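You operate a simulated robot arm through the tools that you are given. There is no shell and no other tool. Be economical: measure what you need, move in short steps, check, and stop when the job is done.

You run a simulated robot arm. Do the job below in one go: nothing can be reset, and whatever is moved stays where it is left.

TASK
Fetch the scrubber from the strip behind the loom board and set it on top of the tape roll. Put the leak tag on the work mat. Put the pass tag on top of the trim polish tin. Put the pack marked "roof" from the seat bench on the bag rack deck and the pack marked "dash" on the cushion cradle. Put the yellow stubby brush from the seat bench mat on the trolley rack and the green stubby brush on the rear sill. Open the waste bin lid. Any order will do. Set down upright: scrubber, pack.

Only the result counts: the job must be done as asked and must still hold three seconds after the hand-in. Knocking over, shifting, dropping, spilling or breaking anything else fails it. Lids that push on must go on centred and level and be pressed home; caps that screw on are set level and turned clockwise until they are tight.

THE ROBOT
A 6-joint arm with a fingered hand on a trunk, on a base that drives. Base frame: it is fixed to the floor where the robot stands at the start and does not move with it; the origin is under the middle of the robot, x ahead of it, y to its left, z up. Readings come in mm, degrees, newtons and seconds.
With the tool pointing down near the work surface it reaches from about 220 to 560 mm from the robot's upright axis, wherever it stands. Its first joint turns from -166.0 to 166.0 degrees. Places, roughly: bag rack deck (35x12 cm) [5540, -5940, 680]; cushion cradle [8200, -9800, 800]; leak tag [500, 3250, 1250]; pack [8250, -8250, 750]; pass tag [500, 3250, 1250]; rear sill (16x30 cm) [5960, -6900, 500]; scrubber (9x6x7 cm) [500, 100, 800]; stubby brush [8250, -8500, 750]; tape roll (11x11x5 cm) [500, 200, 800]; trim polish tin [750, 3500, 750]; trolley rack (66x16 cm) [6680, -10520, 1200]; waste bin lid [5500, -13800, 500]; work mat (29x20 cm) [880, 1160, 800]. Payload 3.1 kg.
The tool frame sits at the grasp point between the pads (the TCP): z along the fingers, y along the line on which they close. The tips reach 22 mm beyond it. Largest opening 132 mm; the body of the gripper starts 60 mm behind the TCP. The gripper is a hand of 4 fingers: y runs from the thumb to the fingers, the wrist lies at [0, 0, -218] in the tool frame.
Orientation is that of the tool frame in the base frame, as a unit quaternion [w, x, y, z]. With the fingers straight down and closing along the base's y, the tool's x points along the base's -x, its y along +y and its z along -z.

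THE INTERFACE
- The arm moves only by the tool play_rows. Its argument "series" is a list of rows, each an object of numbers (a shift or turn left out is 0): "dx", "dy", "dz": the shift along the tool's x, y, z in units of 50 mm (1.0 is 50 mm); "wx", "wy", "wz": the turn, a rotation vector about the tool's x, y, z in units of 5 degrees (1.0 is 5 degrees). In form: [{"dx": .., "dy": .., "dz": .., "wx": .., "wy": .., "wz": ..}, ...]. A call has 1 to 12 rows; each row shifts and turns the commanded pose from where the row before left it, along the tool's axes as they then stand. A call with a number of a shift or a turn outside -1 to 1 is refused whole. Rows are played at 5 a second. More than 50 mm and 8.6 degrees between two rows, and nothing of the call is played. Where a pose cannot be reached the arm comes as near as it can. A force on the tool above 40 N (or 10 N above the force at the start of the call, whichever is more), or a blocked arm, ends the call early, and 0.2 s more pass. In this call time passes only in rows, and 0.2 s behind the last. The reply holds the time, the measured pose of the TCP, the force on the tool along the base axes, the opening and the grip force, in the units named above and with some noise, with the torque about the TCP (base axes, N m) and any sound that the robot's microphone picked up.
- Cameras (640 x 400 px; columns grow to the right, rows downward): "scene" is now at [3.8, 160.4, 1574.6]; the picture's right is [0.22, -0.98, 0.00], its down [-0.86, -0.19, -0.47] and it looks along [0.46, 0.10, -0.88] (base axes); focal length 290 px, centre (320, 200). "wrist" rides on the gripper at [53, -53, -84] in the tool frame; the picture's right is [0.71, 0.71, 0.00], its down [-0.53, 0.53, -0.67] and it looks along [-0.47, 0.47, 0.74] (tool axes); focal length 247 px, centre (320, 200). There is no depth. A picture from a camera that has moved, and an enlarged one, comes with that camera's place and axes in the base frame and with its lens.
- snapshot(camera): a new picture of that camera. It takes no simulated time.
- slide_trunk(by): slides the trunk up (or, below 0, down) by that many mm; the arm and the scene camera ride with it, the base frame stays. It gives what a move gives, with no picture.
- steer(legs): drives the robot by 1 to 6 legs, each [ahead, left, turn to the left] in mm, mm and degrees, along the robot's own axes; the way and the turn of a leg run together, so that a leg with both is an arc; at most 1500 mm and 180 degrees a leg. The arm and the cameras ride along, it lands a little off, and it stops where it bumps. It gives what a move gives.
- set_fingers(finger1, finger2, finger3, thumb_bend): sets how far each is bent, from 0 (flat) to 1 (curled in); at 0.3 the hand is open as for a grip, at 0.7 the pads meet at the TCP. One left out holds its place. A second passes; each finger stops where it meets its share of the squeeze, and holds until it gets a number again. It is the only way to open and close the hand. It gives what a move gives, with no picture; readings hold the bend of each and the force on the fingers (four entries, about 0 where the hand has none), thumb and palm.
- head_to(pan, tilt): turns the head with the scene camera to pan (to the left, within 155 degrees either way) and tilt (down, from -29 to 69), counted from straight ahead of the robot. It gives what a move gives.
- enlarge(camera, box): a new picture of the part [left, top, right, bottom] of that camera's present view, enlarged. It takes no simulated time.
- hand_in(): hands the job in; it is judged then, once.

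Work in short steps. Places have to be worked out from the pictures, the camera data and where the tool is seen: move nearer, look again, correct. Check each grasp and each placing, and mend what went wrong. You have 217 turns and 210 pictures in all, those below and enlarged ones among them. Open the gripper and draw the arm clear of the work before you hand the job in, unless the task says otherwise.

The tools are called by a JSON object that holds its "api" and its "payload". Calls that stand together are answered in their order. play_rows: Moves the arm, as the interface text tells. Its arguments: {"type":"object","properties":{"series":{"type":"array","items":{"type":"object","properties":{"dx":{"type":"number"},"dy":{"type":"number"},"dz":{"type":"number"},"wx":{"type":"number"},"wy":{"type":"number"},"wz":{"type":"number"}}}}},"required":["series"]} The other tools are called the same way: slide_trunk (by) slides the trunk up or down; set_fingers (finger1, finger2, finger3, thumb_bend) moves the fingers one by one; steer (legs) drives the base; head_to (pan, tilt) turns the head that bears the scene camera; snapshot (camera) takes a picture; enlarge (camera, box) takes an enlarged picture of a part of a camera's view; hand_in () hands the job in.

At the start:

```text
time_s: 0.0
eef_pos: [221.9, 162.1, 1089.7]
ee_rot: [0.0, 0.001, 1.0, 0.0]
force: [0.1, 0.5, 0.6]
torque: [0.02, 0.0, 0.02]
width: 131.9
gripper_force: 0.0
shape: jaw
bend: [0.3, 0.3, 0.3, 0.3]
finger forces: [0.0, 0.1, 0.0, 0.1, 0.0, 0.1]
trunk travel left (down, up): [-275.0, 111.0]
robot x, y, heading: [0.1, 0.6, -0.1]
head pan, tilt: [12.8, 61.8]
```

scene: 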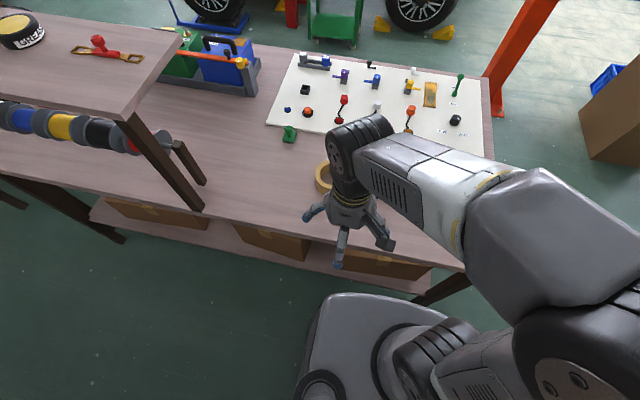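
wrist: 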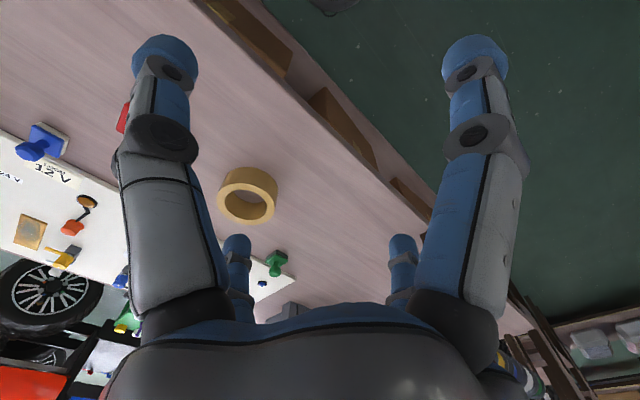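

I start by looking at the workbench from the scene camera.

{"api": "head_to", "payload": {"pan": -10, "tilt": 45}}

{"api": "snapshot", "payload": {"camera": "scene"}}

{"api": "enlarge", "payload": {"camera": "scene", "box": [100, 100, 420, 300]}}

```text
time_s: 0.9
eef_pos: [221.2, 162.2, 1089.8]
ee_rot: [0.0, 0.0, 1.0, 0.0]
force: [-0.7, 0.6, -0.9]
torque: [-0.01, 0.01, 0.01]
width: 131.7
gripper_force: 0.1
shape: jaw
bend: [0.3, 0.3, 0.3, 0.3]
finger forces: [0.0, 0.0, 0.1, 0.0, 0.0, 0.1]
trunk travel left (down, up): [-275.0, 111.0]
robot x, y, heading: [1.1, 1.6, 0.3]
head pan, tilt: [-10.0, 45.0]
```

```text
207 pictures are left
camera scene: at [20.9, 132.1, 1596.1], right [-0.17, -0.98, 0.0], down [-0.7, 0.12, -0.71], along [0.7, -0.12, -0.71], focal length 290 px, centre (320, 200)
```

scene: 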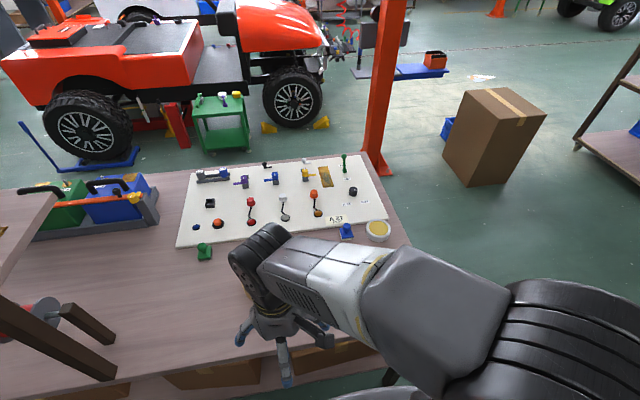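

```text
2.00 times, centred on (260, 200) of scene
camera zoom: at [20.9, 132.1, 1596.1], right [-0.17, -0.98, 0.0], down [-0.7, 0.12, -0.71], along [0.7, -0.12, -0.71], focal length 581 px, centre (440, 200)
```

zoom: 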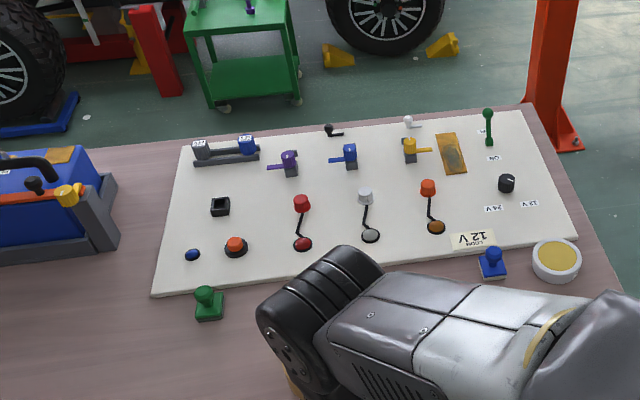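

The arm hides part of the bench. I shift the hand to the right to see the bench strip on the near side.

{"api": "play_rows", "payload": {"series": [{"dy": -1}, {"dy": -1}, {"dy": -1}, {"dy": -1}, {"dy": -1}, {"dy": -1}, {"dy": -1}, {"dy": -1}]}}

{"api": "head_to", "payload": {"pan": 0, "tilt": 55}}

{"api": "snapshot", "payload": {"camera": "scene"}}

{"api": "snapshot", "payload": {"camera": "wrist"}}

```text
time_s: 2.7
eef_pos: [221.8, -242.0, 1088.0]
ee_rot: [0.0, 0.0, 1.0, 0.001]
force: [-0.4, 0.3, -0.5]
torque: [-0.01, 0.02, 0.02]
width: 131.7
gripper_force: 0.0
shape: jaw
bend: [0.3, 0.3, 0.3, 0.3]
finger forces: [0.0, 0.1, 0.0, 0.0, 0.0, 0.0]
trunk travel left (down, up): [-275.0, 111.0]
robot x, y, heading: [3.5, -1.6, 0.2]
head pan, tilt: [-10.0, 45.0]
```

```text
time_s: 3.4
eef_pos: [220.5, -240.0, 1088.5]
ee_rot: [0.0, -0.001, 1.0, -0.001]
force: [0.2, -0.3, -0.4]
torque: [-0.01, 0.03, -0.01]
width: 131.7
gripper_force: 0.0
shape: jaw
bend: [0.3, 0.3, 0.3, 0.3]
finger forces: [0.0, 0.0, 0.0, 0.1, 0.0, 0.0]
trunk travel left (down, up): [-275.0, 111.0]
robot x, y, heading: [-1.6, -2.8, -0.0]
head pan, tilt: [0.0, 55.0]
```

```text
205 pictures are left
camera scene: at [13.0, 146.1, 1582.8], right [0.0, -1.0, 0.0], down [-0.82, 0.0, -0.57], along [0.57, 0.0, -0.82], focal length 290 px, centre (320, 200)
```

scene: 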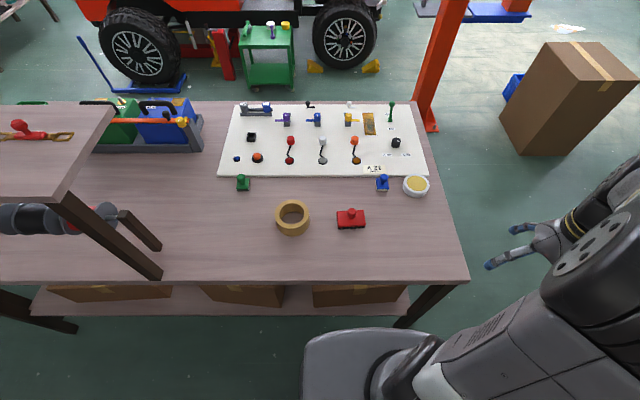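

```text
204 pictures are left
camera wrist: at [168.8, -293.2, 1173.6], right [-0.71, 0.71, 0.0], down [0.53, 0.53, 0.67], along [0.47, 0.47, -0.74], focal length 247 px, centre (320, 200)
```

wrist: 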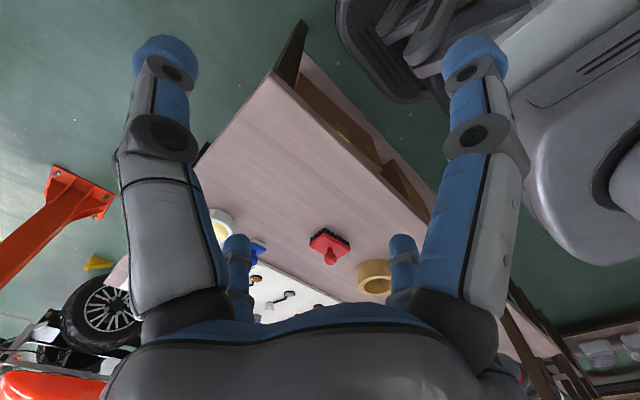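

The red brush with a black base is the scrubber, close to (466, 52); the tape roll is near (461, 229). I zoom for accuracy.

{"api": "enlarge", "payload": {"camera": "scene", "box": [260, 180, 388, 260]}}

{"api": "enlarge", "payload": {"camera": "wrist", "box": [260, 200, 420, 300]}}

```text
5.00 times, centred on (324, 220) of scene
camera zoom: at [13.0, 146.1, 1582.8], right [0.0, -1.0, 0.0], down [-0.82, 0.0, -0.57], along [0.57, 0.0, -0.82], focal length 1453 px, centre (300, 100)
```

zoom: 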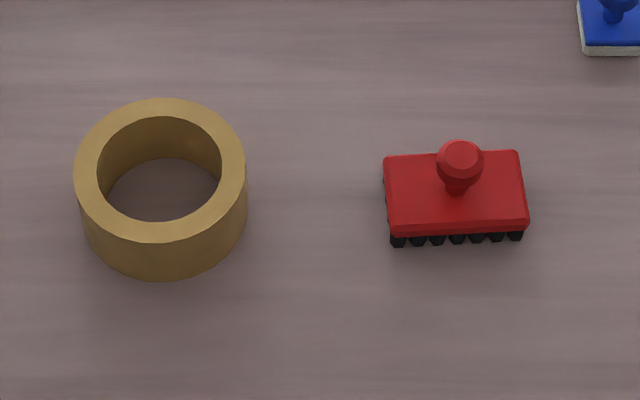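

```text
4.00 times, centred on (340, 250) of wrist
camera zoom: at [168.8, -293.2, 1173.6], right [-0.71, 0.71, 0.0], down [0.53, 0.53, 0.67], along [0.47, 0.47, -0.74], focal length 988 px, centre (240, 0)
```

zoom: 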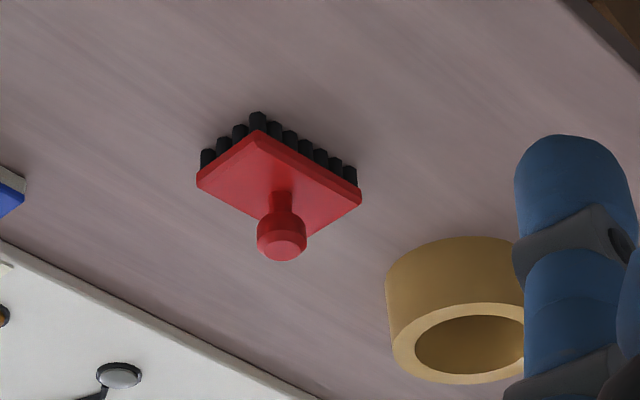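

Plate centre about (474, 52), knob top about z 865; tape roll centre about (475, 229). The hand is a four-finger cross, so I move above the knob at the same height first and look.

{"api": "play_rows", "payload": {"series": [{"dx": -0.635, "dy": 0.73}, {"dx": -0.635, "dy": 0.73}, {"dx": -0.635, "dy": 0.73}, {"dx": -0.635, "dy": 0.73}, {"dx": -0.635, "dy": 0.73}, {"dx": -0.635, "dy": 0.73}, {"dx": -0.635, "dy": 0.73}, {"dx": -0.635, "dy": 0.73}, {"dz": 0.9}, {"dz": 0.9}]}}

{"api": "set_fingers", "payload": {"finger1": 0.1}}

{"api": "snapshot", "payload": {"camera": "wrist"}}

{"api": "snapshot", "payload": {"camera": "scene"}}

```text
time_s: 5.6
eef_pos: [475.0, 55.5, 998.4]
ee_rot: [-0.001, 0.0, 1.0, -0.001]
force: [0.4, -0.8, 0.7]
torque: [0.01, -0.02, 0.02]
width: 131.9
gripper_force: 0.1
shape: jaw
bend: [0.3, 0.3, 0.3, 0.3]
finger forces: [0.1, 0.0, 0.1, 0.0, 0.0, 0.1]
trunk travel left (down, up): [-275.0, 111.0]
robot x, y, heading: [0.8, -0.0, 0.2]
head pan, tilt: [0.0, 55.0]
```

```text
time_s: 6.6
eef_pos: [474.8, 56.5, 998.4]
ee_rot: [0.0, -0.001, 1.0, 0.001]
force: [-0.9, 0.1, -0.2]
torque: [-0.01, -0.02, 0.01]
width: 102.8
gripper_force: 0.2
shape: fingers
bend: [0.1, 0.3, 0.3, 0.3]
finger forces: [0.0, 0.0, 0.0, 0.1, 0.1, 0.0]
trunk travel left (down, up): [-275.0, 111.0]
robot x, y, heading: [-2.0, -2.5, -0.2]
head pan, tilt: [0.0, 55.0]
```

```text
201 pictures are left
camera wrist: at [422.4, 2.5, 1083.3], right [-0.71, 0.71, 0.0], down [0.53, 0.53, 0.67], along [0.47, 0.47, -0.74], focal length 247 px, centre (320, 200)
```

wrist: 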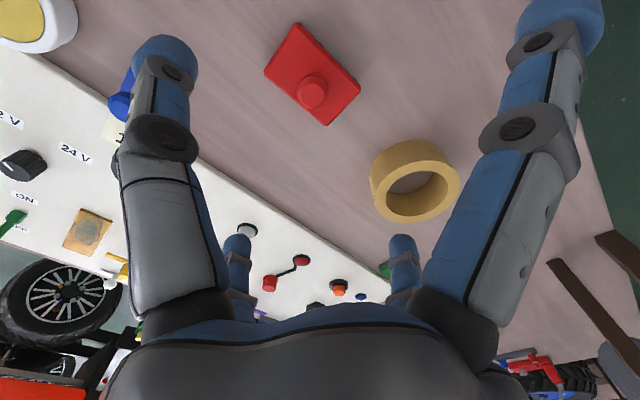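

```text
200 pictures are left
camera scene: at [13.0, 146.1, 1582.7], right [0.0, -1.0, 0.0], down [-0.82, 0.0, -0.57], along [0.57, 0.0, -0.82], focal length 290 px, centre (320, 200)
```

scene: 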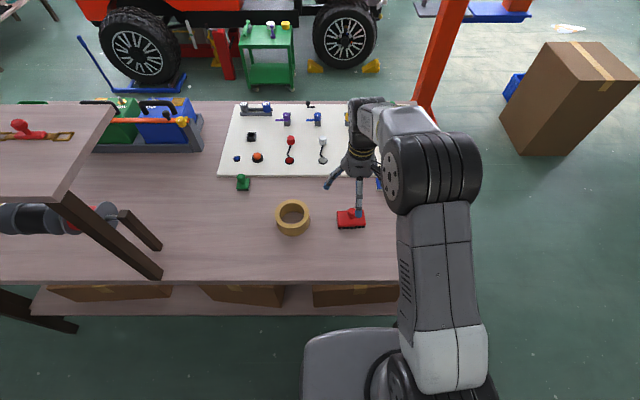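

Finger1 is the tool +x finger. The knob sits at roughly (476, 50); I correct a little, reset finger1 and descend to z≈863.

{"api": "set_fingers", "payload": {"finger1": 0.3}}

{"api": "play_rows", "payload": {"series": [{"dy": -0.1, "dx": -0.02, "dz": 0.5}, {"dz": 0.8}, {"dz": 0.7}, {"dz": 0.4}]}}

{"api": "snapshot", "payload": {"camera": "wrist"}}

{"api": "enlarge", "payload": {"camera": "scene", "box": [270, 140, 430, 240]}}

```text
time_s: 7.6
eef_pos: [475.4, 55.6, 998.6]
ee_rot: [-0.001, -0.001, 1.0, 0.0]
force: [0.5, 0.7, 0.2]
torque: [0.0, -0.04, 0.01]
width: 87.9
gripper_force: 0.0
shape: fingers
bend: [0.3, 0.3, 0.3, 0.3]
finger forces: [0.1, 0.1, 0.1, 0.0, 0.0, 0.1]
trunk travel left (down, up): [-275.0, 111.0]
robot x, y, heading: [-1.6, 0.5, -0.1]
head pan, tilt: [0.0, 55.0]
```

```text
time_s: 8.6
eef_pos: [476.4, 48.9, 878.7]
ee_rot: [0.0, 0.0, 1.0, 0.0]
force: [-0.2, 0.1, 0.1]
torque: [-0.03, -0.01, 0.02]
width: 87.9
gripper_force: 0.0
shape: fingers
bend: [0.3, 0.3, 0.3, 0.3]
finger forces: [0.0, 0.0, 0.0, 0.0, 0.1, 0.0]
trunk travel left (down, up): [-275.0, 111.0]
robot x, y, heading: [4.0, 1.4, 0.2]
head pan, tilt: [0.0, 55.0]
```

```text
199 pictures are left
camera wrist: at [424.1, -4.0, 963.0], right [-0.71, 0.71, 0.0], down [0.53, 0.53, 0.67], along [0.47, 0.47, -0.74], focal length 247 px, centre (320, 200)
```

wrist: 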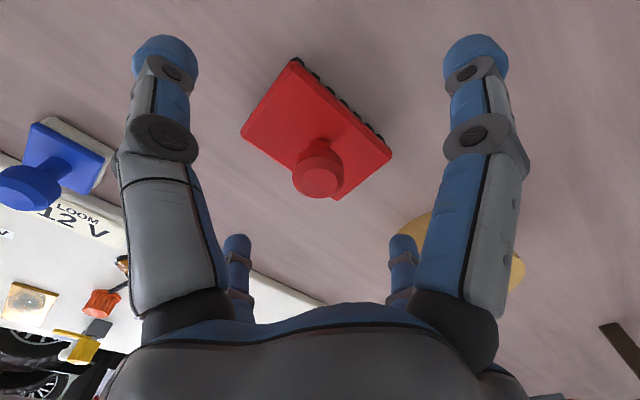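

```text
4.00 times, centred on (350, 190) of scene
camera zoom: at [13.3, 146.1, 1582.7], right [0.0, -1.0, 0.0], down [-0.82, 0.0, -0.57], along [0.57, 0.0, -0.82], focal length 1162 px, centre (200, 240)
```

zoom: 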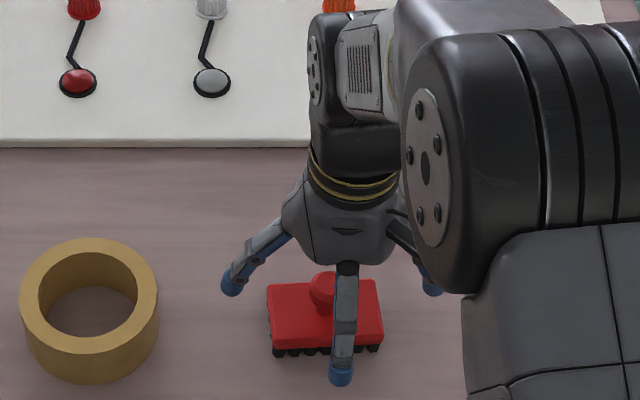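

The knob lies right on the tool axis. I go down 18 mm and close all fingers.

{"api": "play_rows", "payload": {"series": [{"dz": 0.18}, {"dz": 0.18}]}}

{"api": "set_fingers", "payload": {"finger1": 0.7, "finger2": 0.7, "finger3": 0.7, "thumb_bend": 0.7}}

{"api": "snapshot", "payload": {"camera": "wrist"}}

{"api": "enlarge", "payload": {"camera": "scene", "box": [270, 140, 430, 240]}}

```text
time_s: 9.2
eef_pos: [476.3, 49.3, 861.7]
ee_rot: [0.0, 0.0, 1.0, 0.0]
force: [-0.5, 0.0, 0.8]
torque: [-0.03, 0.02, 0.01]
width: 87.9
gripper_force: 0.1
shape: fingers
bend: [0.3, 0.3, 0.3, 0.3]
finger forces: [0.0, 0.1, 0.0, 0.1, 0.0, 0.0]
trunk travel left (down, up): [-275.0, 111.0]
robot x, y, heading: [-0.3, -3.4, 0.1]
head pan, tilt: [0.0, 55.0]
```

```text
time_s: 10.2
eef_pos: [477.0, 50.5, 861.5]
ee_rot: [-0.001, -0.001, 1.0, 0.0]
force: [0.2, -0.6, -0.2]
torque: [-0.03, -0.01, -0.02]
width: 7.7
gripper_force: 11.4
shape: fingers
bend: [0.64, 0.62, 0.62, 0.65]
finger forces: [3.9, 5.7, 5.9, 0.1, 6.5, 0.0]
trunk travel left (down, up): [-275.0, 111.0]
robot x, y, heading: [-0.4, -3.4, 0.1]
head pan, tilt: [0.0, 55.0]
```

```text
197 pictures are left
camera wrist: at [424.0, -3.7, 946.0], right [-0.71, 0.71, 0.0], down [0.53, 0.53, 0.67], along [0.47, 0.47, -0.74], focal length 247 px, centre (320, 200)
```

wrist: 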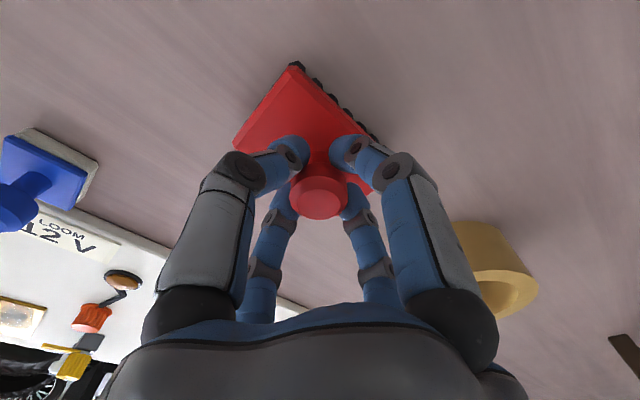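

```text
4.00 times, centred on (350, 190) of scene
camera zoom: at [13.2, 146.1, 1582.7], right [0.0, -1.0, 0.0], down [-0.82, 0.0, -0.57], along [0.57, 0.0, -0.82], focal length 1162 px, centre (200, 240)
```

zoom: 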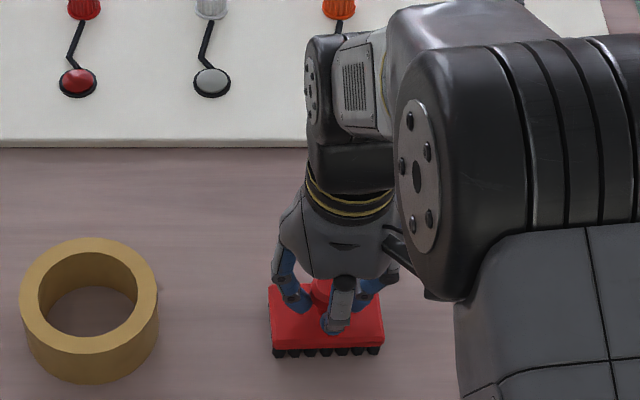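

Firm four-finger grip on the knob. I lift 80 mm and carry it 178 mm in +y over the tape roll.

{"api": "play_rows", "payload": {"series": [{"dz": -0.8}, {"dz": -0.8}, {"dy": 0.9}, {"dy": 0.9}, {"dy": 0.9}, {"dy": 0.86}]}}

{"api": "snapshot", "payload": {"camera": "wrist"}}

{"api": "enlarge", "payload": {"camera": "scene", "box": [210, 140, 370, 240]}}

```text
time_s: 11.6
eef_pos: [477.3, 229.7, 941.5]
ee_rot: [0.0, 0.0, 1.0, -0.001]
force: [-0.3, 0.1, -0.7]
torque: [0.02, 0.04, 0.01]
width: 7.4
gripper_force: 11.3
shape: fingers
bend: [0.64, 0.62, 0.62, 0.65]
finger forces: [4.0, 5.8, 6.0, 0.0, 6.5, 0.1]
trunk travel left (down, up): [-275.0, 111.0]
robot x, y, heading: [3.5, 2.1, 0.1]
head pan, tilt: [0.0, 55.0]
```

```text
195 pictures are left
camera wrist: at [425.6, 176.2, 1025.4], right [-0.71, 0.71, 0.0], down [0.53, 0.53, 0.67], along [0.47, 0.47, -0.74], focal length 247 px, centre (320, 200)
```

wrist: 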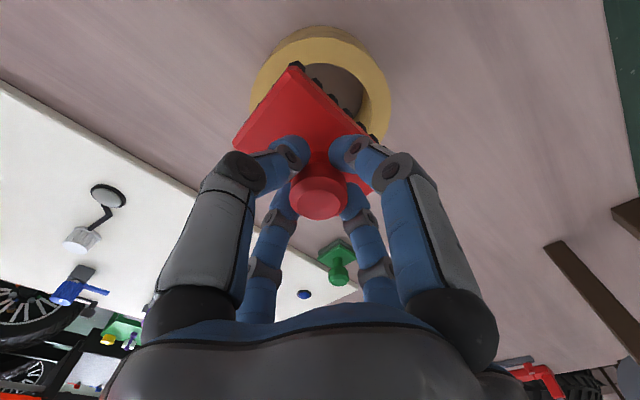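

```text
4.00 times, centred on (290, 190) of scene
camera zoom: at [13.3, 147.2, 1582.6], right [0.0, -1.0, 0.0], down [-0.82, 0.0, -0.57], along [0.57, 0.0, -0.82], focal length 1162 px, centre (440, 240)
```

zoom: 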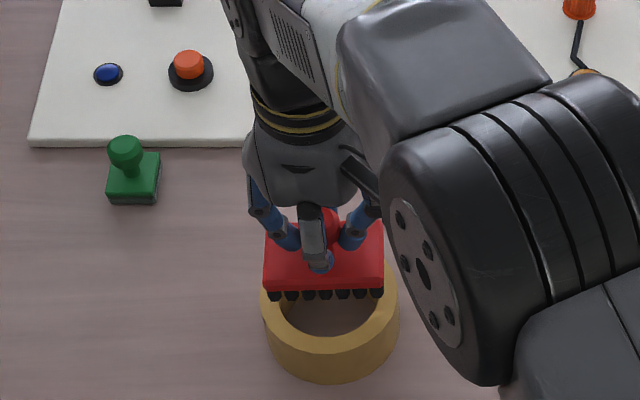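

Estimates place both centres near (476, 229). I lower 22 mm and check once more.

{"api": "play_rows", "payload": {"series": [{"dz": 0.22}, {"dz": 0.22}]}}

{"api": "enlarge", "payload": {"camera": "wrist", "box": [200, 20, 440, 170]}}

{"api": "enlarge", "payload": {"camera": "scene", "box": [250, 180, 330, 230]}}

```text
time_s: 12.2
eef_pos: [477.5, 228.3, 918.5]
ee_rot: [0.0, 0.0, 1.0, 0.0]
force: [0.1, 1.0, -0.4]
torque: [0.0, 0.05, 0.0]
width: 7.4
gripper_force: 11.0
shape: fingers
bend: [0.64, 0.62, 0.62, 0.65]
finger forces: [4.1, 5.6, 6.0, 0.1, 6.5, 0.0]
trunk travel left (down, up): [-275.0, 111.0]
robot x, y, heading: [-0.9, -1.7, -0.2]
head pan, tilt: [0.0, 55.0]
```

```text
2.67 times, centred on (320, 95) of wrist
camera zoom: at [424.8, 174.8, 1003.9], right [-0.71, 0.71, 0.0], down [0.53, 0.53, 0.67], along [0.47, 0.47, -0.74], focal length 659 px, centre (320, 480)
```

zoom: 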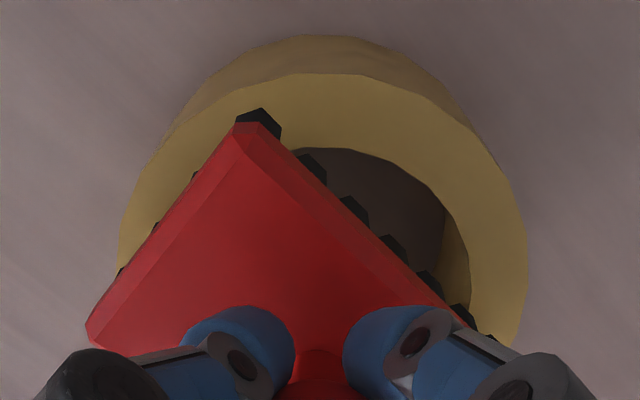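

```text
8.00 times, centred on (290, 205) of scene
camera zoom: at [13.2, 146.0, 1582.7], right [0.0, -1.0, 0.0], down [-0.82, 0.0, -0.57], along [0.57, 0.0, -0.82], focal length 2324 px, centre (560, 160)
```

zoom: 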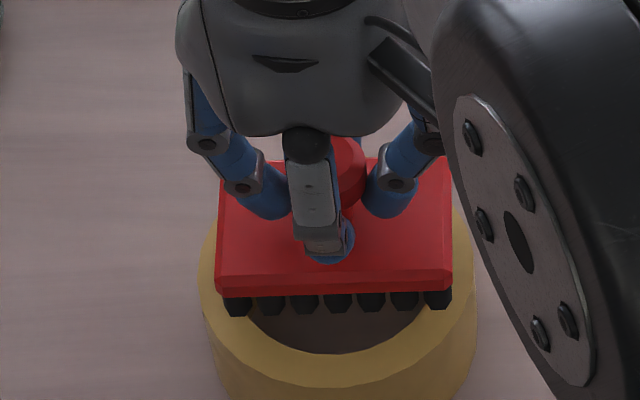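

Alignment within ~4 mm. I nudge +2/+2 mm and lower gently until contact.

{"api": "play_rows", "payload": {"series": [{"dx": -0.05, "dy": 0.04, "dz": 0.06}, {"dz": 0.06}, {"dz": 0.03}]}}

{"api": "enlarge", "payload": {"camera": "scene", "box": [250, 180, 330, 230]}}

```text
time_s: 13.0
eef_pos: [479.1, 230.3, 911.2]
ee_rot: [0.0, -0.001, 1.0, -0.001]
force: [-0.2, 0.2, -0.8]
torque: [-0.02, -0.03, 0.01]
width: 7.6
gripper_force: 11.1
shape: fingers
bend: [0.64, 0.62, 0.62, 0.65]
finger forces: [4.0, 5.7, 5.9, 0.0, 6.5, 0.1]
trunk travel left (down, up): [-275.0, 111.0]
robot x, y, heading: [3.0, 0.0, -0.2]
head pan, tilt: [0.0, 55.0]
```

```text
8.00 times, centred on (290, 205) of scene
camera zoom: at [13.3, 146.2, 1582.7], right [0.0, -1.0, 0.0], down [-0.82, 0.0, -0.57], along [0.57, 0.0, -0.82], focal length 2324 px, centre (560, 160)
```

zoom: 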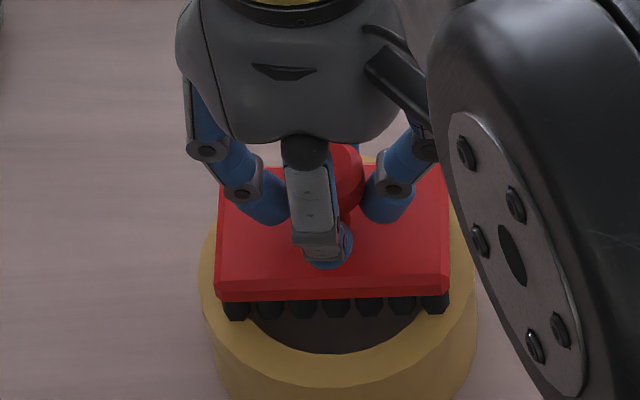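

No contact force yet; I lower in 1.5 mm steps.

{"api": "play_rows", "payload": {"series": [{"dz": 0.03}, {"dz": 0.03}]}}

```text
time_s: 13.6
eef_pos: [478.8, 229.3, 909.0]
ee_rot: [-0.001, -0.001, 1.0, 0.0]
force: [0.1, 0.5, -0.5]
torque: [0.04, 0.0, 0.04]
width: 7.5
gripper_force: 11.0
shape: fingers
bend: [0.64, 0.62, 0.62, 0.65]
finger forces: [4.1, 5.9, 6.1, 0.1, 6.7, 0.1]
trunk travel left (down, up): [-275.0, 111.0]
robot x, y, heading: [-2.8, 3.6, 0.1]
head pan, tilt: [0.0, 55.0]
```

Still free; I continue down in small steps.

{"api": "play_rows", "payload": {"series": [{"dz": 0.03}, {"dz": 0.03}]}}

{"api": "snapshot", "payload": {"camera": "wrist"}}

```text
time_s: 14.2
eef_pos: [479.6, 230.2, 908.5]
ee_rot: [0.001, 0.001, 1.0, 0.001]
force: [-0.3, -0.2, 14.3]
torque: [0.0, -0.07, -0.01]
width: 7.3
gripper_force: 14.1
shape: fingers
bend: [0.64, 0.62, 0.62, 0.65]
finger forces: [4.9, 6.8, 7.3, 0.0, 8.3, 0.0]
trunk travel left (down, up): [-275.0, 111.0]
robot x, y, heading: [-0.7, 0.3, 0.3]
head pan, tilt: [0.0, 55.0]
```

```text
190 pictures are left
camera wrist: at [426.8, 176.3, 991.6], right [-0.71, 0.71, 0.0], down [0.52, 0.52, 0.67], along [0.48, 0.47, -0.74], focal length 247 px, centre (320, 200)
```

wrist: 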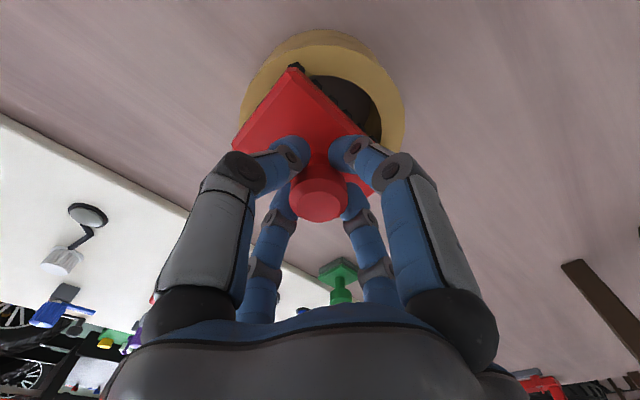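

Contact (14 N). I ease up 1 mm, open the hand and look.

{"api": "play_rows", "payload": {"series": [{"dz": -0.03}]}}

{"api": "set_fingers", "payload": {"finger1": 0.3, "finger2": 0.3, "finger3": 0.3, "thumb_bend": 0.3}}

{"api": "play_rows", "payload": {"series": [{"dz": -0.6}, {"dz": -1}, {"dz": -1}, {"dz": -1}, {"dz": -0.6}]}}

{"api": "enlarge", "payload": {"camera": "scene", "box": [230, 170, 358, 250]}}

{"api": "snapshot", "payload": {"camera": "wrist"}}

```text
time_s: 14.6
eef_pos: [479.2, 230.2, 907.3]
ee_rot: [0.001, 0.0, 1.0, -0.001]
force: [2.0, 0.1, 11.8]
torque: [0.04, -0.08, 0.03]
width: 7.3
gripper_force: 13.6
shape: fingers
bend: [0.65, 0.62, 0.62, 0.65]
finger forces: [4.6, 6.9, 7.7, 0.1, 7.8, 0.0]
trunk travel left (down, up): [-275.0, 111.0]
robot x, y, heading: [3.2, 0.3, 0.1]
head pan, tilt: [0.0, 55.0]
```

```text
time_s: 15.6
eef_pos: [479.5, 231.6, 907.7]
ee_rot: [0.0, 0.0, 1.0, 0.0]
force: [-0.2, -1.1, -0.2]
torque: [-0.01, 0.02, -0.03]
width: 87.5
gripper_force: 0.0
shape: fingers
bend: [0.3, 0.3, 0.3, 0.3]
finger forces: [0.0, 0.0, 0.0, 0.1, 0.0, 0.1]
trunk travel left (down, up): [-275.0, 111.0]
robot x, y, heading: [-0.0, 1.6, -0.1]
head pan, tilt: [0.0, 55.0]
```

```text
time_s: 16.8
eef_pos: [479.8, 230.6, 1117.9]
ee_rot: [-0.001, 0.0, 1.0, 0.0]
force: [0.6, 0.4, 0.8]
torque: [-0.01, 0.0, 0.05]
width: 87.4
gripper_force: 0.1
shape: fingers
bend: [0.3, 0.3, 0.3, 0.3]
finger forces: [0.1, 0.0, 0.1, 0.0, 0.0, 0.0]
trunk travel left (down, up): [-275.0, 111.0]
robot x, y, heading: [0.0, 2.4, -0.1]
head pan, tilt: [0.0, 55.0]
```

```text
5.00 times, centred on (294, 210) of scene
camera zoom: at [13.5, 146.3, 1582.7], right [0.0, -1.0, 0.0], down [-0.82, 0.0, -0.57], along [0.57, 0.0, -0.82], focal length 1453 px, centre (450, 150)
```

zoom: 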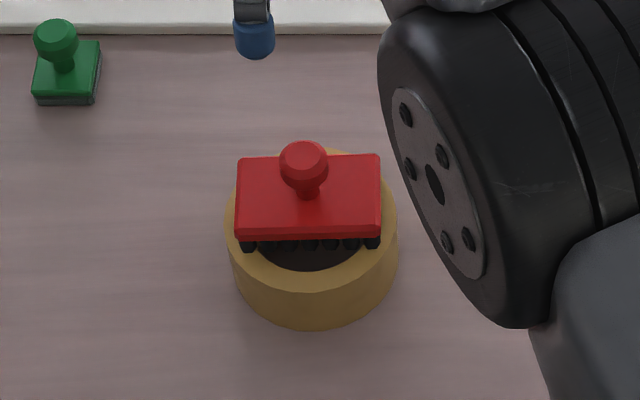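

```text
188 pictures are left
camera wrist: at [428.3, 177.4, 1202.9], right [-0.71, 0.71, 0.0], down [0.53, 0.53, 0.67], along [0.47, 0.47, -0.74], focal length 247 px, centre (320, 200)
```

wrist: 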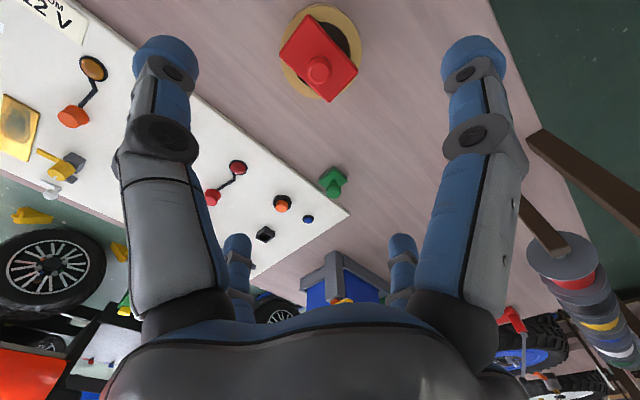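

The scrubber sits well on the tape roll. I draw the arm back and look left towards the tags.

{"api": "play_rows", "payload": {"series": [{"dx": 0.9, "dy": -0.1}, {"dx": 0.9, "dy": -0.2}, {"dx": 0.9, "dy": -0.2}, {"dx": 0.9, "dy": -0.2}, {"dx": 0.9, "dy": -0.2}, {"dx": 0.6, "dy": -0.2}]}}

{"api": "head_to", "payload": {"pan": 75, "tilt": 20}}

{"api": "snapshot", "payload": {"camera": "scene"}}

{"api": "head_to", "payload": {"pan": 40, "tilt": 30}}

{"api": "snapshot", "payload": {"camera": "scene"}}

```text
time_s: 18.2
eef_pos: [223.5, 174.0, 1118.7]
ee_rot: [0.001, 0.001, 1.0, -0.001]
force: [0.4, 0.7, 0.0]
torque: [0.03, 0.0, 0.01]
width: 87.5
gripper_force: 0.0
shape: fingers
bend: [0.3, 0.3, 0.3, 0.3]
finger forces: [0.1, 0.0, 0.0, 0.0, 0.0, 0.0]
trunk travel left (down, up): [-275.0, 111.0]
robot x, y, heading: [-1.4, 0.3, -0.1]
head pan, tilt: [0.0, 55.0]
```

```text
time_s: 19.6
eef_pos: [225.4, 174.0, 1117.4]
ee_rot: [0.0, 0.0, 1.0, 0.0]
force: [0.7, -0.2, -0.3]
torque: [0.01, -0.03, 0.02]
width: 87.6
gripper_force: 0.0
shape: fingers
bend: [0.3, 0.3, 0.3, 0.3]
finger forces: [0.1, 0.0, 0.1, 0.0, 0.0, 0.1]
trunk travel left (down, up): [-275.0, 111.0]
robot x, y, heading: [-2.6, -1.1, -0.2]
head pan, tilt: [75.0, 20.0]
```

```text
187 pictures are left
camera scene: at [-34.9, 236.1, 1634.8], right [0.97, -0.26, 0.0], down [-0.09, -0.33, -0.94], along [0.24, 0.91, -0.34], focal length 290 px, centre (320, 200)
```

scene: 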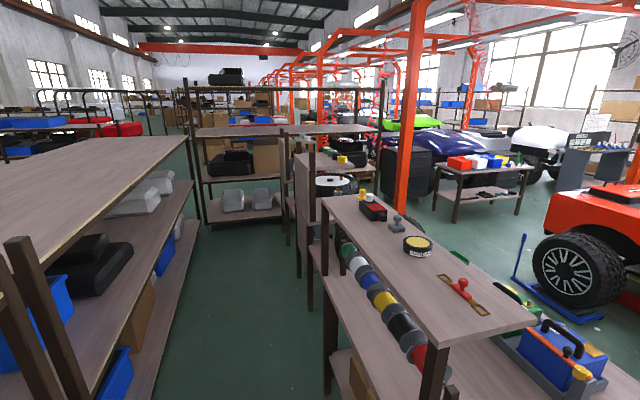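

```text
time_s: 20.7
eef_pos: [226.0, 175.7, 1117.6]
ee_rot: [0.0, 0.0, 1.0, -0.001]
force: [0.3, -0.1, -0.1]
torque: [-0.02, 0.03, 0.0]
width: 87.3
gripper_force: 0.1
shape: fingers
bend: [0.3, 0.3, 0.3, 0.3]
finger forces: [0.1, 0.0, 0.0, 0.0, 0.1, 0.1]
trunk travel left (down, up): [-275.0, 111.0]
robot x, y, heading: [-3.5, 2.5, -0.3]
head pan, tilt: [40.0, 30.0]
```

```text
186 pictures are left
camera scene: at [10.1, 204.3, 1618.8], right [0.64, -0.77, 0.0], down [-0.38, -0.32, -0.87], along [0.66, 0.56, -0.5], focal length 290 px, centre (320, 200)
```

scene: 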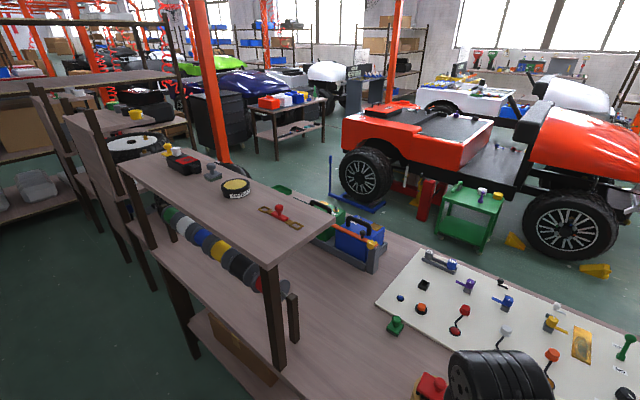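

I look closer in the direction of the tags with zoom before driving.

{"api": "head_to", "payload": {"pan": 80, "tilt": 15}}

{"api": "enlarge", "payload": {"camera": "scene", "box": [240, 130, 480, 280]}}

{"api": "snapshot", "payload": {"camera": "scene"}}

```text
time_s: 21.7
eef_pos: [225.7, 174.2, 1118.5]
ee_rot: [0.0, 0.0, 1.0, 0.0]
force: [-0.4, 0.9, -0.1]
torque: [0.02, 0.01, 0.02]
width: 87.9
gripper_force: 0.0
shape: fingers
bend: [0.3, 0.3, 0.3, 0.3]
finger forces: [0.0, 0.0, 0.0, 0.1, 0.0, 0.0]
trunk travel left (down, up): [-275.0, 111.0]
robot x, y, heading: [1.0, 0.4, -0.0]
head pan, tilt: [80.0, 15.0]
```

```text
2.67 times, centred on (360, 205) of scene
camera zoom: at [-42.8, 238.1, 1642.9], right [0.98, -0.17, 0.0], down [-0.05, -0.26, -0.97], along [0.17, 0.95, -0.26], focal length 775 px, centre (213, 187)
```

zoom: 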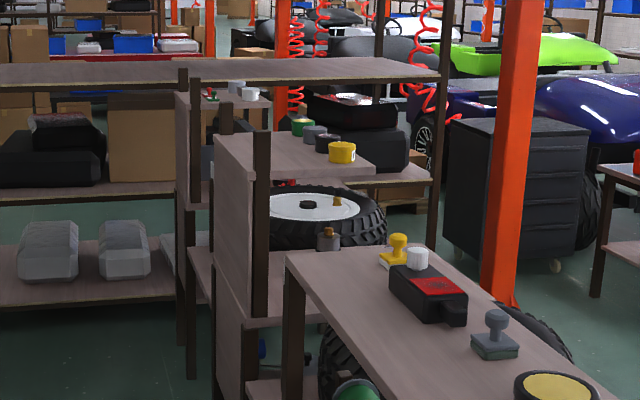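

```text
184 pictures are left
camera scene: at [-42.8, 238.1, 1642.9], right [0.98, -0.17, 0.0], down [-0.05, -0.26, -0.97], along [0.17, 0.95, -0.26], focal length 290 px, centre (320, 200)
```

scene: 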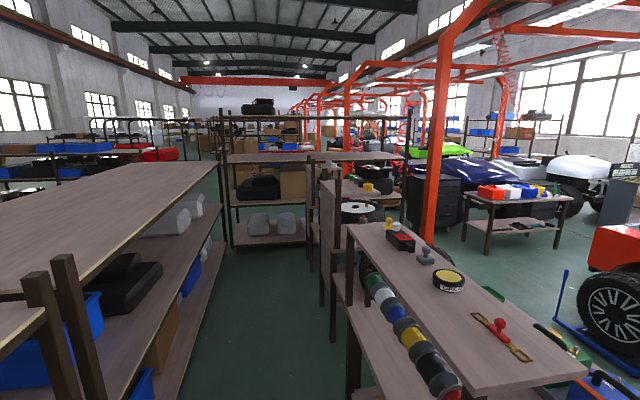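

The aisle runs from x≈-650 to x≈290. I back off 120 mm and drive 1500 mm to the left along it, then look again.

{"api": "steer", "payload": {"legs": [[-130, 0, 0], [0, 1500, 0]]}}

{"api": "head_to", "payload": {"pan": 60, "tilt": 15}}

{"api": "snapshot", "payload": {"camera": "scene"}}

{"api": "head_to", "payload": {"pan": 0, "tilt": 25}}

{"api": "snapshot", "payload": {"camera": "scene"}}

```text
time_s: 30.1
eef_pos: [103.6, 1678.9, 1118.5]
ee_rot: [0.0, 0.005, 1.0, 0.0]
force: [0.4, 0.2, -0.1]
torque: [0.02, 0.0, 0.0]
width: 87.3
gripper_force: 0.0
shape: fingers
bend: [0.3, 0.3, 0.3, 0.3]
finger forces: [0.0, 0.1, 0.0, 0.0, 0.0, 0.0]
trunk travel left (down, up): [-275.0, 111.0]
robot x, y, heading: [-121.9, 1505.8, -0.5]
head pan, tilt: [80.0, 15.0]
```

```text
time_s: 30.9
eef_pos: [103.0, 1678.1, 1118.1]
ee_rot: [0.0, 0.006, 1.0, -0.001]
force: [0.3, -0.4, 0.4]
torque: [0.01, -0.01, 0.0]
width: 87.3
gripper_force: 0.0
shape: fingers
bend: [0.3, 0.3, 0.3, 0.3]
finger forces: [0.1, 0.0, 0.0, 0.0, 0.0, 0.0]
trunk travel left (down, up): [-275.0, 111.0]
robot x, y, heading: [-121.4, 1506.6, -0.6]
head pan, tilt: [60.0, 15.0]
```

```text
183 pictures are left
camera scene: at [-133.7, 1732.8, 1642.9], right [0.86, -0.51, 0.0], down [-0.13, -0.22, -0.97], along [0.49, 0.83, -0.26], focal length 290 px, centre (320, 200)
```

scene: 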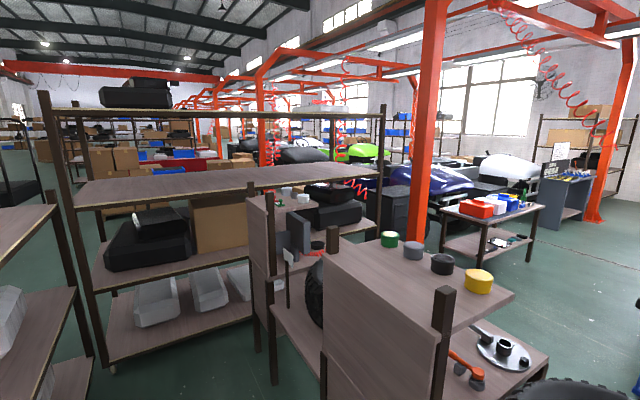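

```text
time_s: 32.2
eef_pos: [103.3, 1677.8, 1118.8]
ee_rot: [0.0, 0.005, 1.0, 0.0]
force: [-0.3, -0.1, 0.2]
torque: [0.0, 0.02, -0.01]
width: 87.6
gripper_force: 0.0
shape: fingers
bend: [0.3, 0.3, 0.3, 0.3]
finger forces: [0.0, 0.0, 0.0, 0.1, 0.0, 0.1]
trunk travel left (down, up): [-275.0, 111.0]
robot x, y, heading: [-125.1, 1506.9, -0.7]
head pan, tilt: [0.0, 25.0]
```

```text
182 pictures are left
camera scene: at [-89.0, 1651.5, 1626.7], right [-0.01, -1.0, 0.0], down [-0.42, 0.0, -0.91], along [0.91, -0.01, -0.42], focal length 290 px, centre (320, 200)
```

scene: 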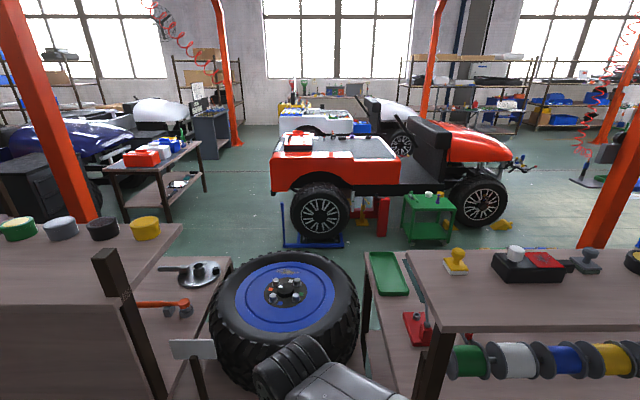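

There's a second station with tins on its shelf and a third behind it. I zoom toward the area around (500, 3250, 1250).

{"api": "head_to", "payload": {"pan": 65, "tilt": 20}}

{"api": "enlarge", "payload": {"camera": "scene", "box": [230, 130, 470, 280]}}

{"api": "snapshot", "payload": {"camera": "scene"}}

```text
time_s: 33.5
eef_pos: [103.0, 1677.5, 1118.2]
ee_rot: [0.0, 0.005, 1.0, 0.0]
force: [1.4, 0.1, 0.6]
torque: [0.0, 0.0, 0.03]
width: 87.4
gripper_force: 0.1
shape: fingers
bend: [0.3, 0.3, 0.3, 0.3]
finger forces: [0.0, 0.1, 0.0, 0.0, 0.0, 0.0]
trunk travel left (down, up): [-275.0, 111.0]
robot x, y, heading: [-123.8, 1506.2, -0.5]
head pan, tilt: [65.0, 20.0]
```

```text
2.67 times, centred on (350, 205) of scene
camera zoom: at [-140.8, 1736.3, 1634.8], right [0.9, -0.43, 0.0], down [-0.15, -0.31, -0.94], along [0.41, 0.85, -0.34], focal length 775 px, centre (240, 187)
```

zoom: 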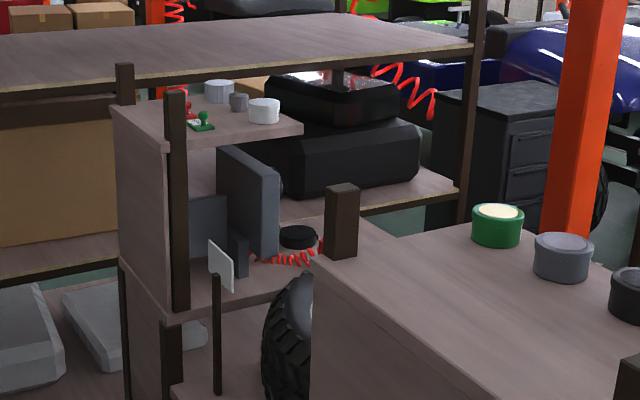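

```text
180 pictures are left
camera scene: at [-140.8, 1736.3, 1634.8], right [0.9, -0.43, 0.0], down [-0.15, -0.31, -0.94], along [0.41, 0.85, -0.34], focal length 290 px, centre (320, 200)
```

scene: 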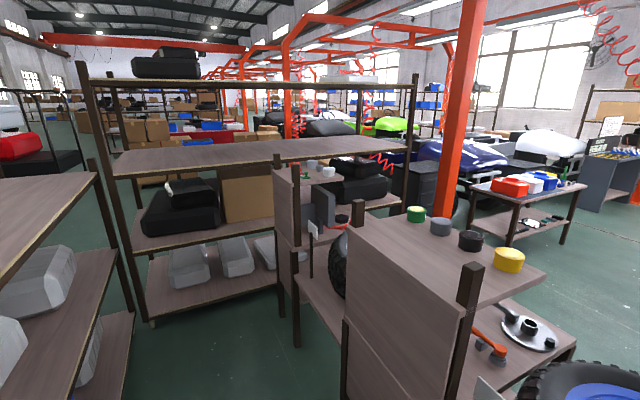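

The red and green tags stand on top of the third station's shelf. The aisle is clear till y≈3850, so I drive 1600 mm further left.

{"api": "steer", "payload": {"legs": [[0, 1500, 0], [0, 180, 0.5]]}}

{"api": "head_to", "payload": {"pan": 0, "tilt": 35}}

{"api": "snapshot", "payload": {"camera": "scene"}}

```text
time_s: 42.1
eef_pos: [106.4, 3366.8, 1117.9]
ee_rot: [-0.001, -0.004, 1.0, -0.001]
force: [0.3, 0.7, 0.2]
torque: [-0.03, 0.0, 0.0]
width: 87.7
gripper_force: 0.1
shape: fingers
bend: [0.3, 0.3, 0.3, 0.3]
finger forces: [0.1, 0.1, 0.1, 0.1, 0.0, 0.1]
trunk travel left (down, up): [-275.0, 111.0]
robot x, y, heading: [-118.7, 3194.6, 0.3]
head pan, tilt: [65.0, 20.0]
```

```text
time_s: 43.5
eef_pos: [106.1, 3365.7, 1119.0]
ee_rot: [0.0, -0.004, 1.0, 0.0]
force: [-0.6, 0.2, -0.3]
torque: [0.02, 0.02, -0.01]
width: 87.5
gripper_force: 0.1
shape: fingers
bend: [0.3, 0.3, 0.3, 0.3]
finger forces: [0.1, 0.1, 0.0, 0.0, 0.0, 0.0]
trunk travel left (down, up): [-275.0, 111.0]
robot x, y, heading: [-119.6, 3188.5, 0.5]
head pan, tilt: [0.0, 35.0]
```

```text
179 pictures are left
camera scene: at [-89.0, 3335.7, 1611.0], right [0.01, -1.0, 0.0], down [-0.57, 0.0, -0.82], along [0.82, 0.01, -0.57], focal length 290 px, centre (320, 200)
```

scene: 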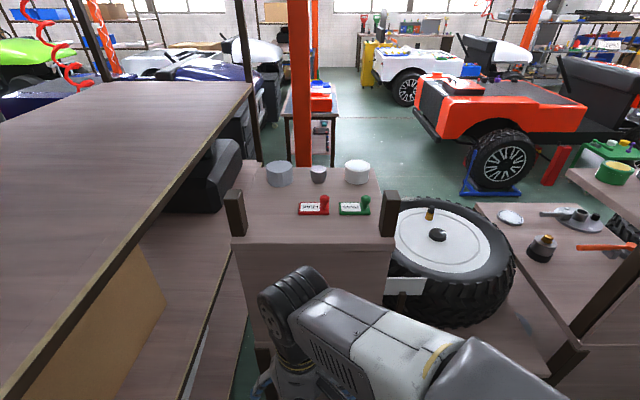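

The tags (one red, one green with text labels) stand on the shelf top. I zoom to read them.

{"api": "enlarge", "payload": {"camera": "scene", "box": [225, 150, 417, 270]}}

{"api": "enlarge", "payload": {"camera": "scene", "box": [290, 185, 386, 245]}}

```text
3.33 times, centred on (321, 210) of scene
camera zoom: at [-89.0, 3335.7, 1611.0], right [0.01, -1.0, 0.0], down [-0.57, 0.0, -0.82], along [0.82, 0.01, -0.57], focal length 968 px, centre (317, 167)
```

zoom: 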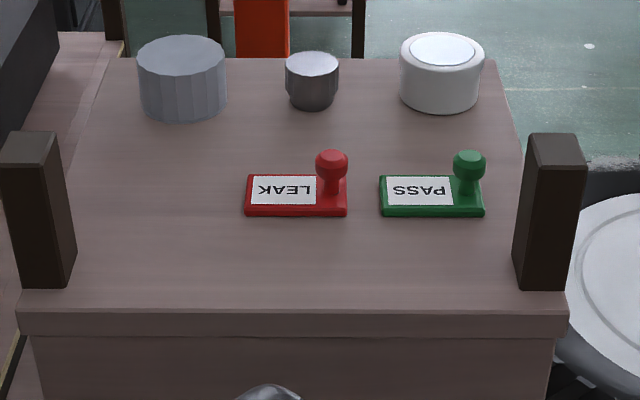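

```text
6.67 times, centred on (338, 215) of scene
camera zoom: at [-89.0, 3335.7, 1611.0], right [0.01, -1.0, 0.0], down [-0.57, 0.0, -0.82], along [0.82, 0.01, -0.57], focal length 1937 px, centre (200, 100)
```

zoom: 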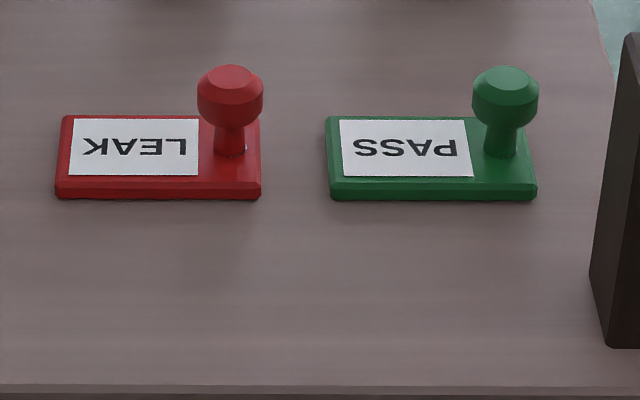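

LEAK is red (knob near (492, 3330)), PASS green (knob near (494, 3230)), shelf top near z 1170 by triangulation. I raise the trunk and look for the trim polish tin behind the shelf.

{"api": "slide_trunk", "payload": {"by": 110}}

{"api": "head_to", "payload": {"pan": 25, "tilt": 45}}

{"api": "snapshot", "payload": {"camera": "scene"}}

{"api": "head_to", "payload": {"pan": -35, "tilt": 35}}

{"api": "snapshot", "payload": {"camera": "scene"}}

```text
time_s: 44.9
eef_pos: [106.6, 3365.2, 1228.9]
ee_rot: [-0.001, -0.003, 1.0, 0.0]
force: [-0.4, 0.5, -0.4]
torque: [0.0, 0.0, 0.0]
width: 87.3
gripper_force: 0.1
shape: fingers
bend: [0.3, 0.3, 0.3, 0.3]
finger forces: [0.0, 0.0, 0.0, 0.1, 0.1, 0.0]
trunk travel left (down, up): [-385.0, 1.0]
robot x, y, heading: [-118.6, 3190.0, 0.7]
head pan, tilt: [0.0, 35.0]
```

```text
time_s: 45.8
eef_pos: [107.4, 3365.9, 1228.8]
ee_rot: [0.001, -0.004, 1.0, 0.0]
force: [0.0, 0.9, 0.0]
torque: [0.0, 0.01, 0.0]
width: 87.4
gripper_force: 0.0
shape: fingers
bend: [0.3, 0.3, 0.3, 0.3]
finger forces: [0.1, 0.0, 0.0, 0.0, 0.0, 0.0]
trunk travel left (down, up): [-385.0, 1.0]
robot x, y, heading: [-120.8, 3186.3, 0.4]
head pan, tilt: [25.0, 45.0]
```

```text
176 pictures are left
camera scene: at [-103.6, 3369.8, 1706.3], right [0.43, -0.9, 0.0], down [-0.64, -0.3, -0.71], along [0.64, 0.3, -0.71], focal length 290 px, centre (320, 200)
```

scene: 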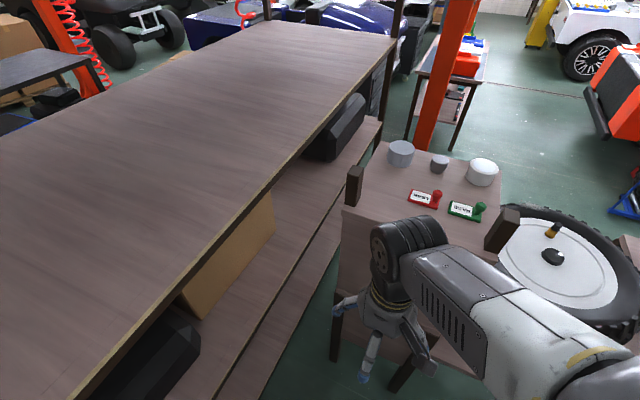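

```text
time_s: 47.1
eef_pos: [106.6, 3365.3, 1227.7]
ee_rot: [0.0, -0.003, 1.0, 0.0]
force: [0.1, 0.0, -0.4]
torque: [0.02, -0.02, 0.01]
width: 87.6
gripper_force: 0.1
shape: fingers
bend: [0.3, 0.3, 0.3, 0.3]
finger forces: [0.1, 0.1, 0.0, 0.1, 0.0, 0.0]
trunk travel left (down, up): [-385.0, 1.0]
robot x, y, heading: [-115.4, 3190.2, 0.3]
head pan, tilt: [-35.0, 35.0]
```

```text
175 pictures are left
camera scene: at [-104.5, 3285.1, 1721.1], right [-0.57, -0.82, 0.0], down [-0.47, 0.33, -0.82], along [0.67, -0.46, -0.57], focal length 290 px, centre (320, 200)
```

scene: 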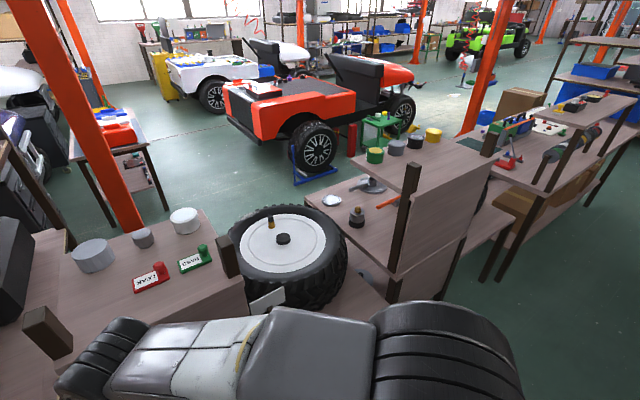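

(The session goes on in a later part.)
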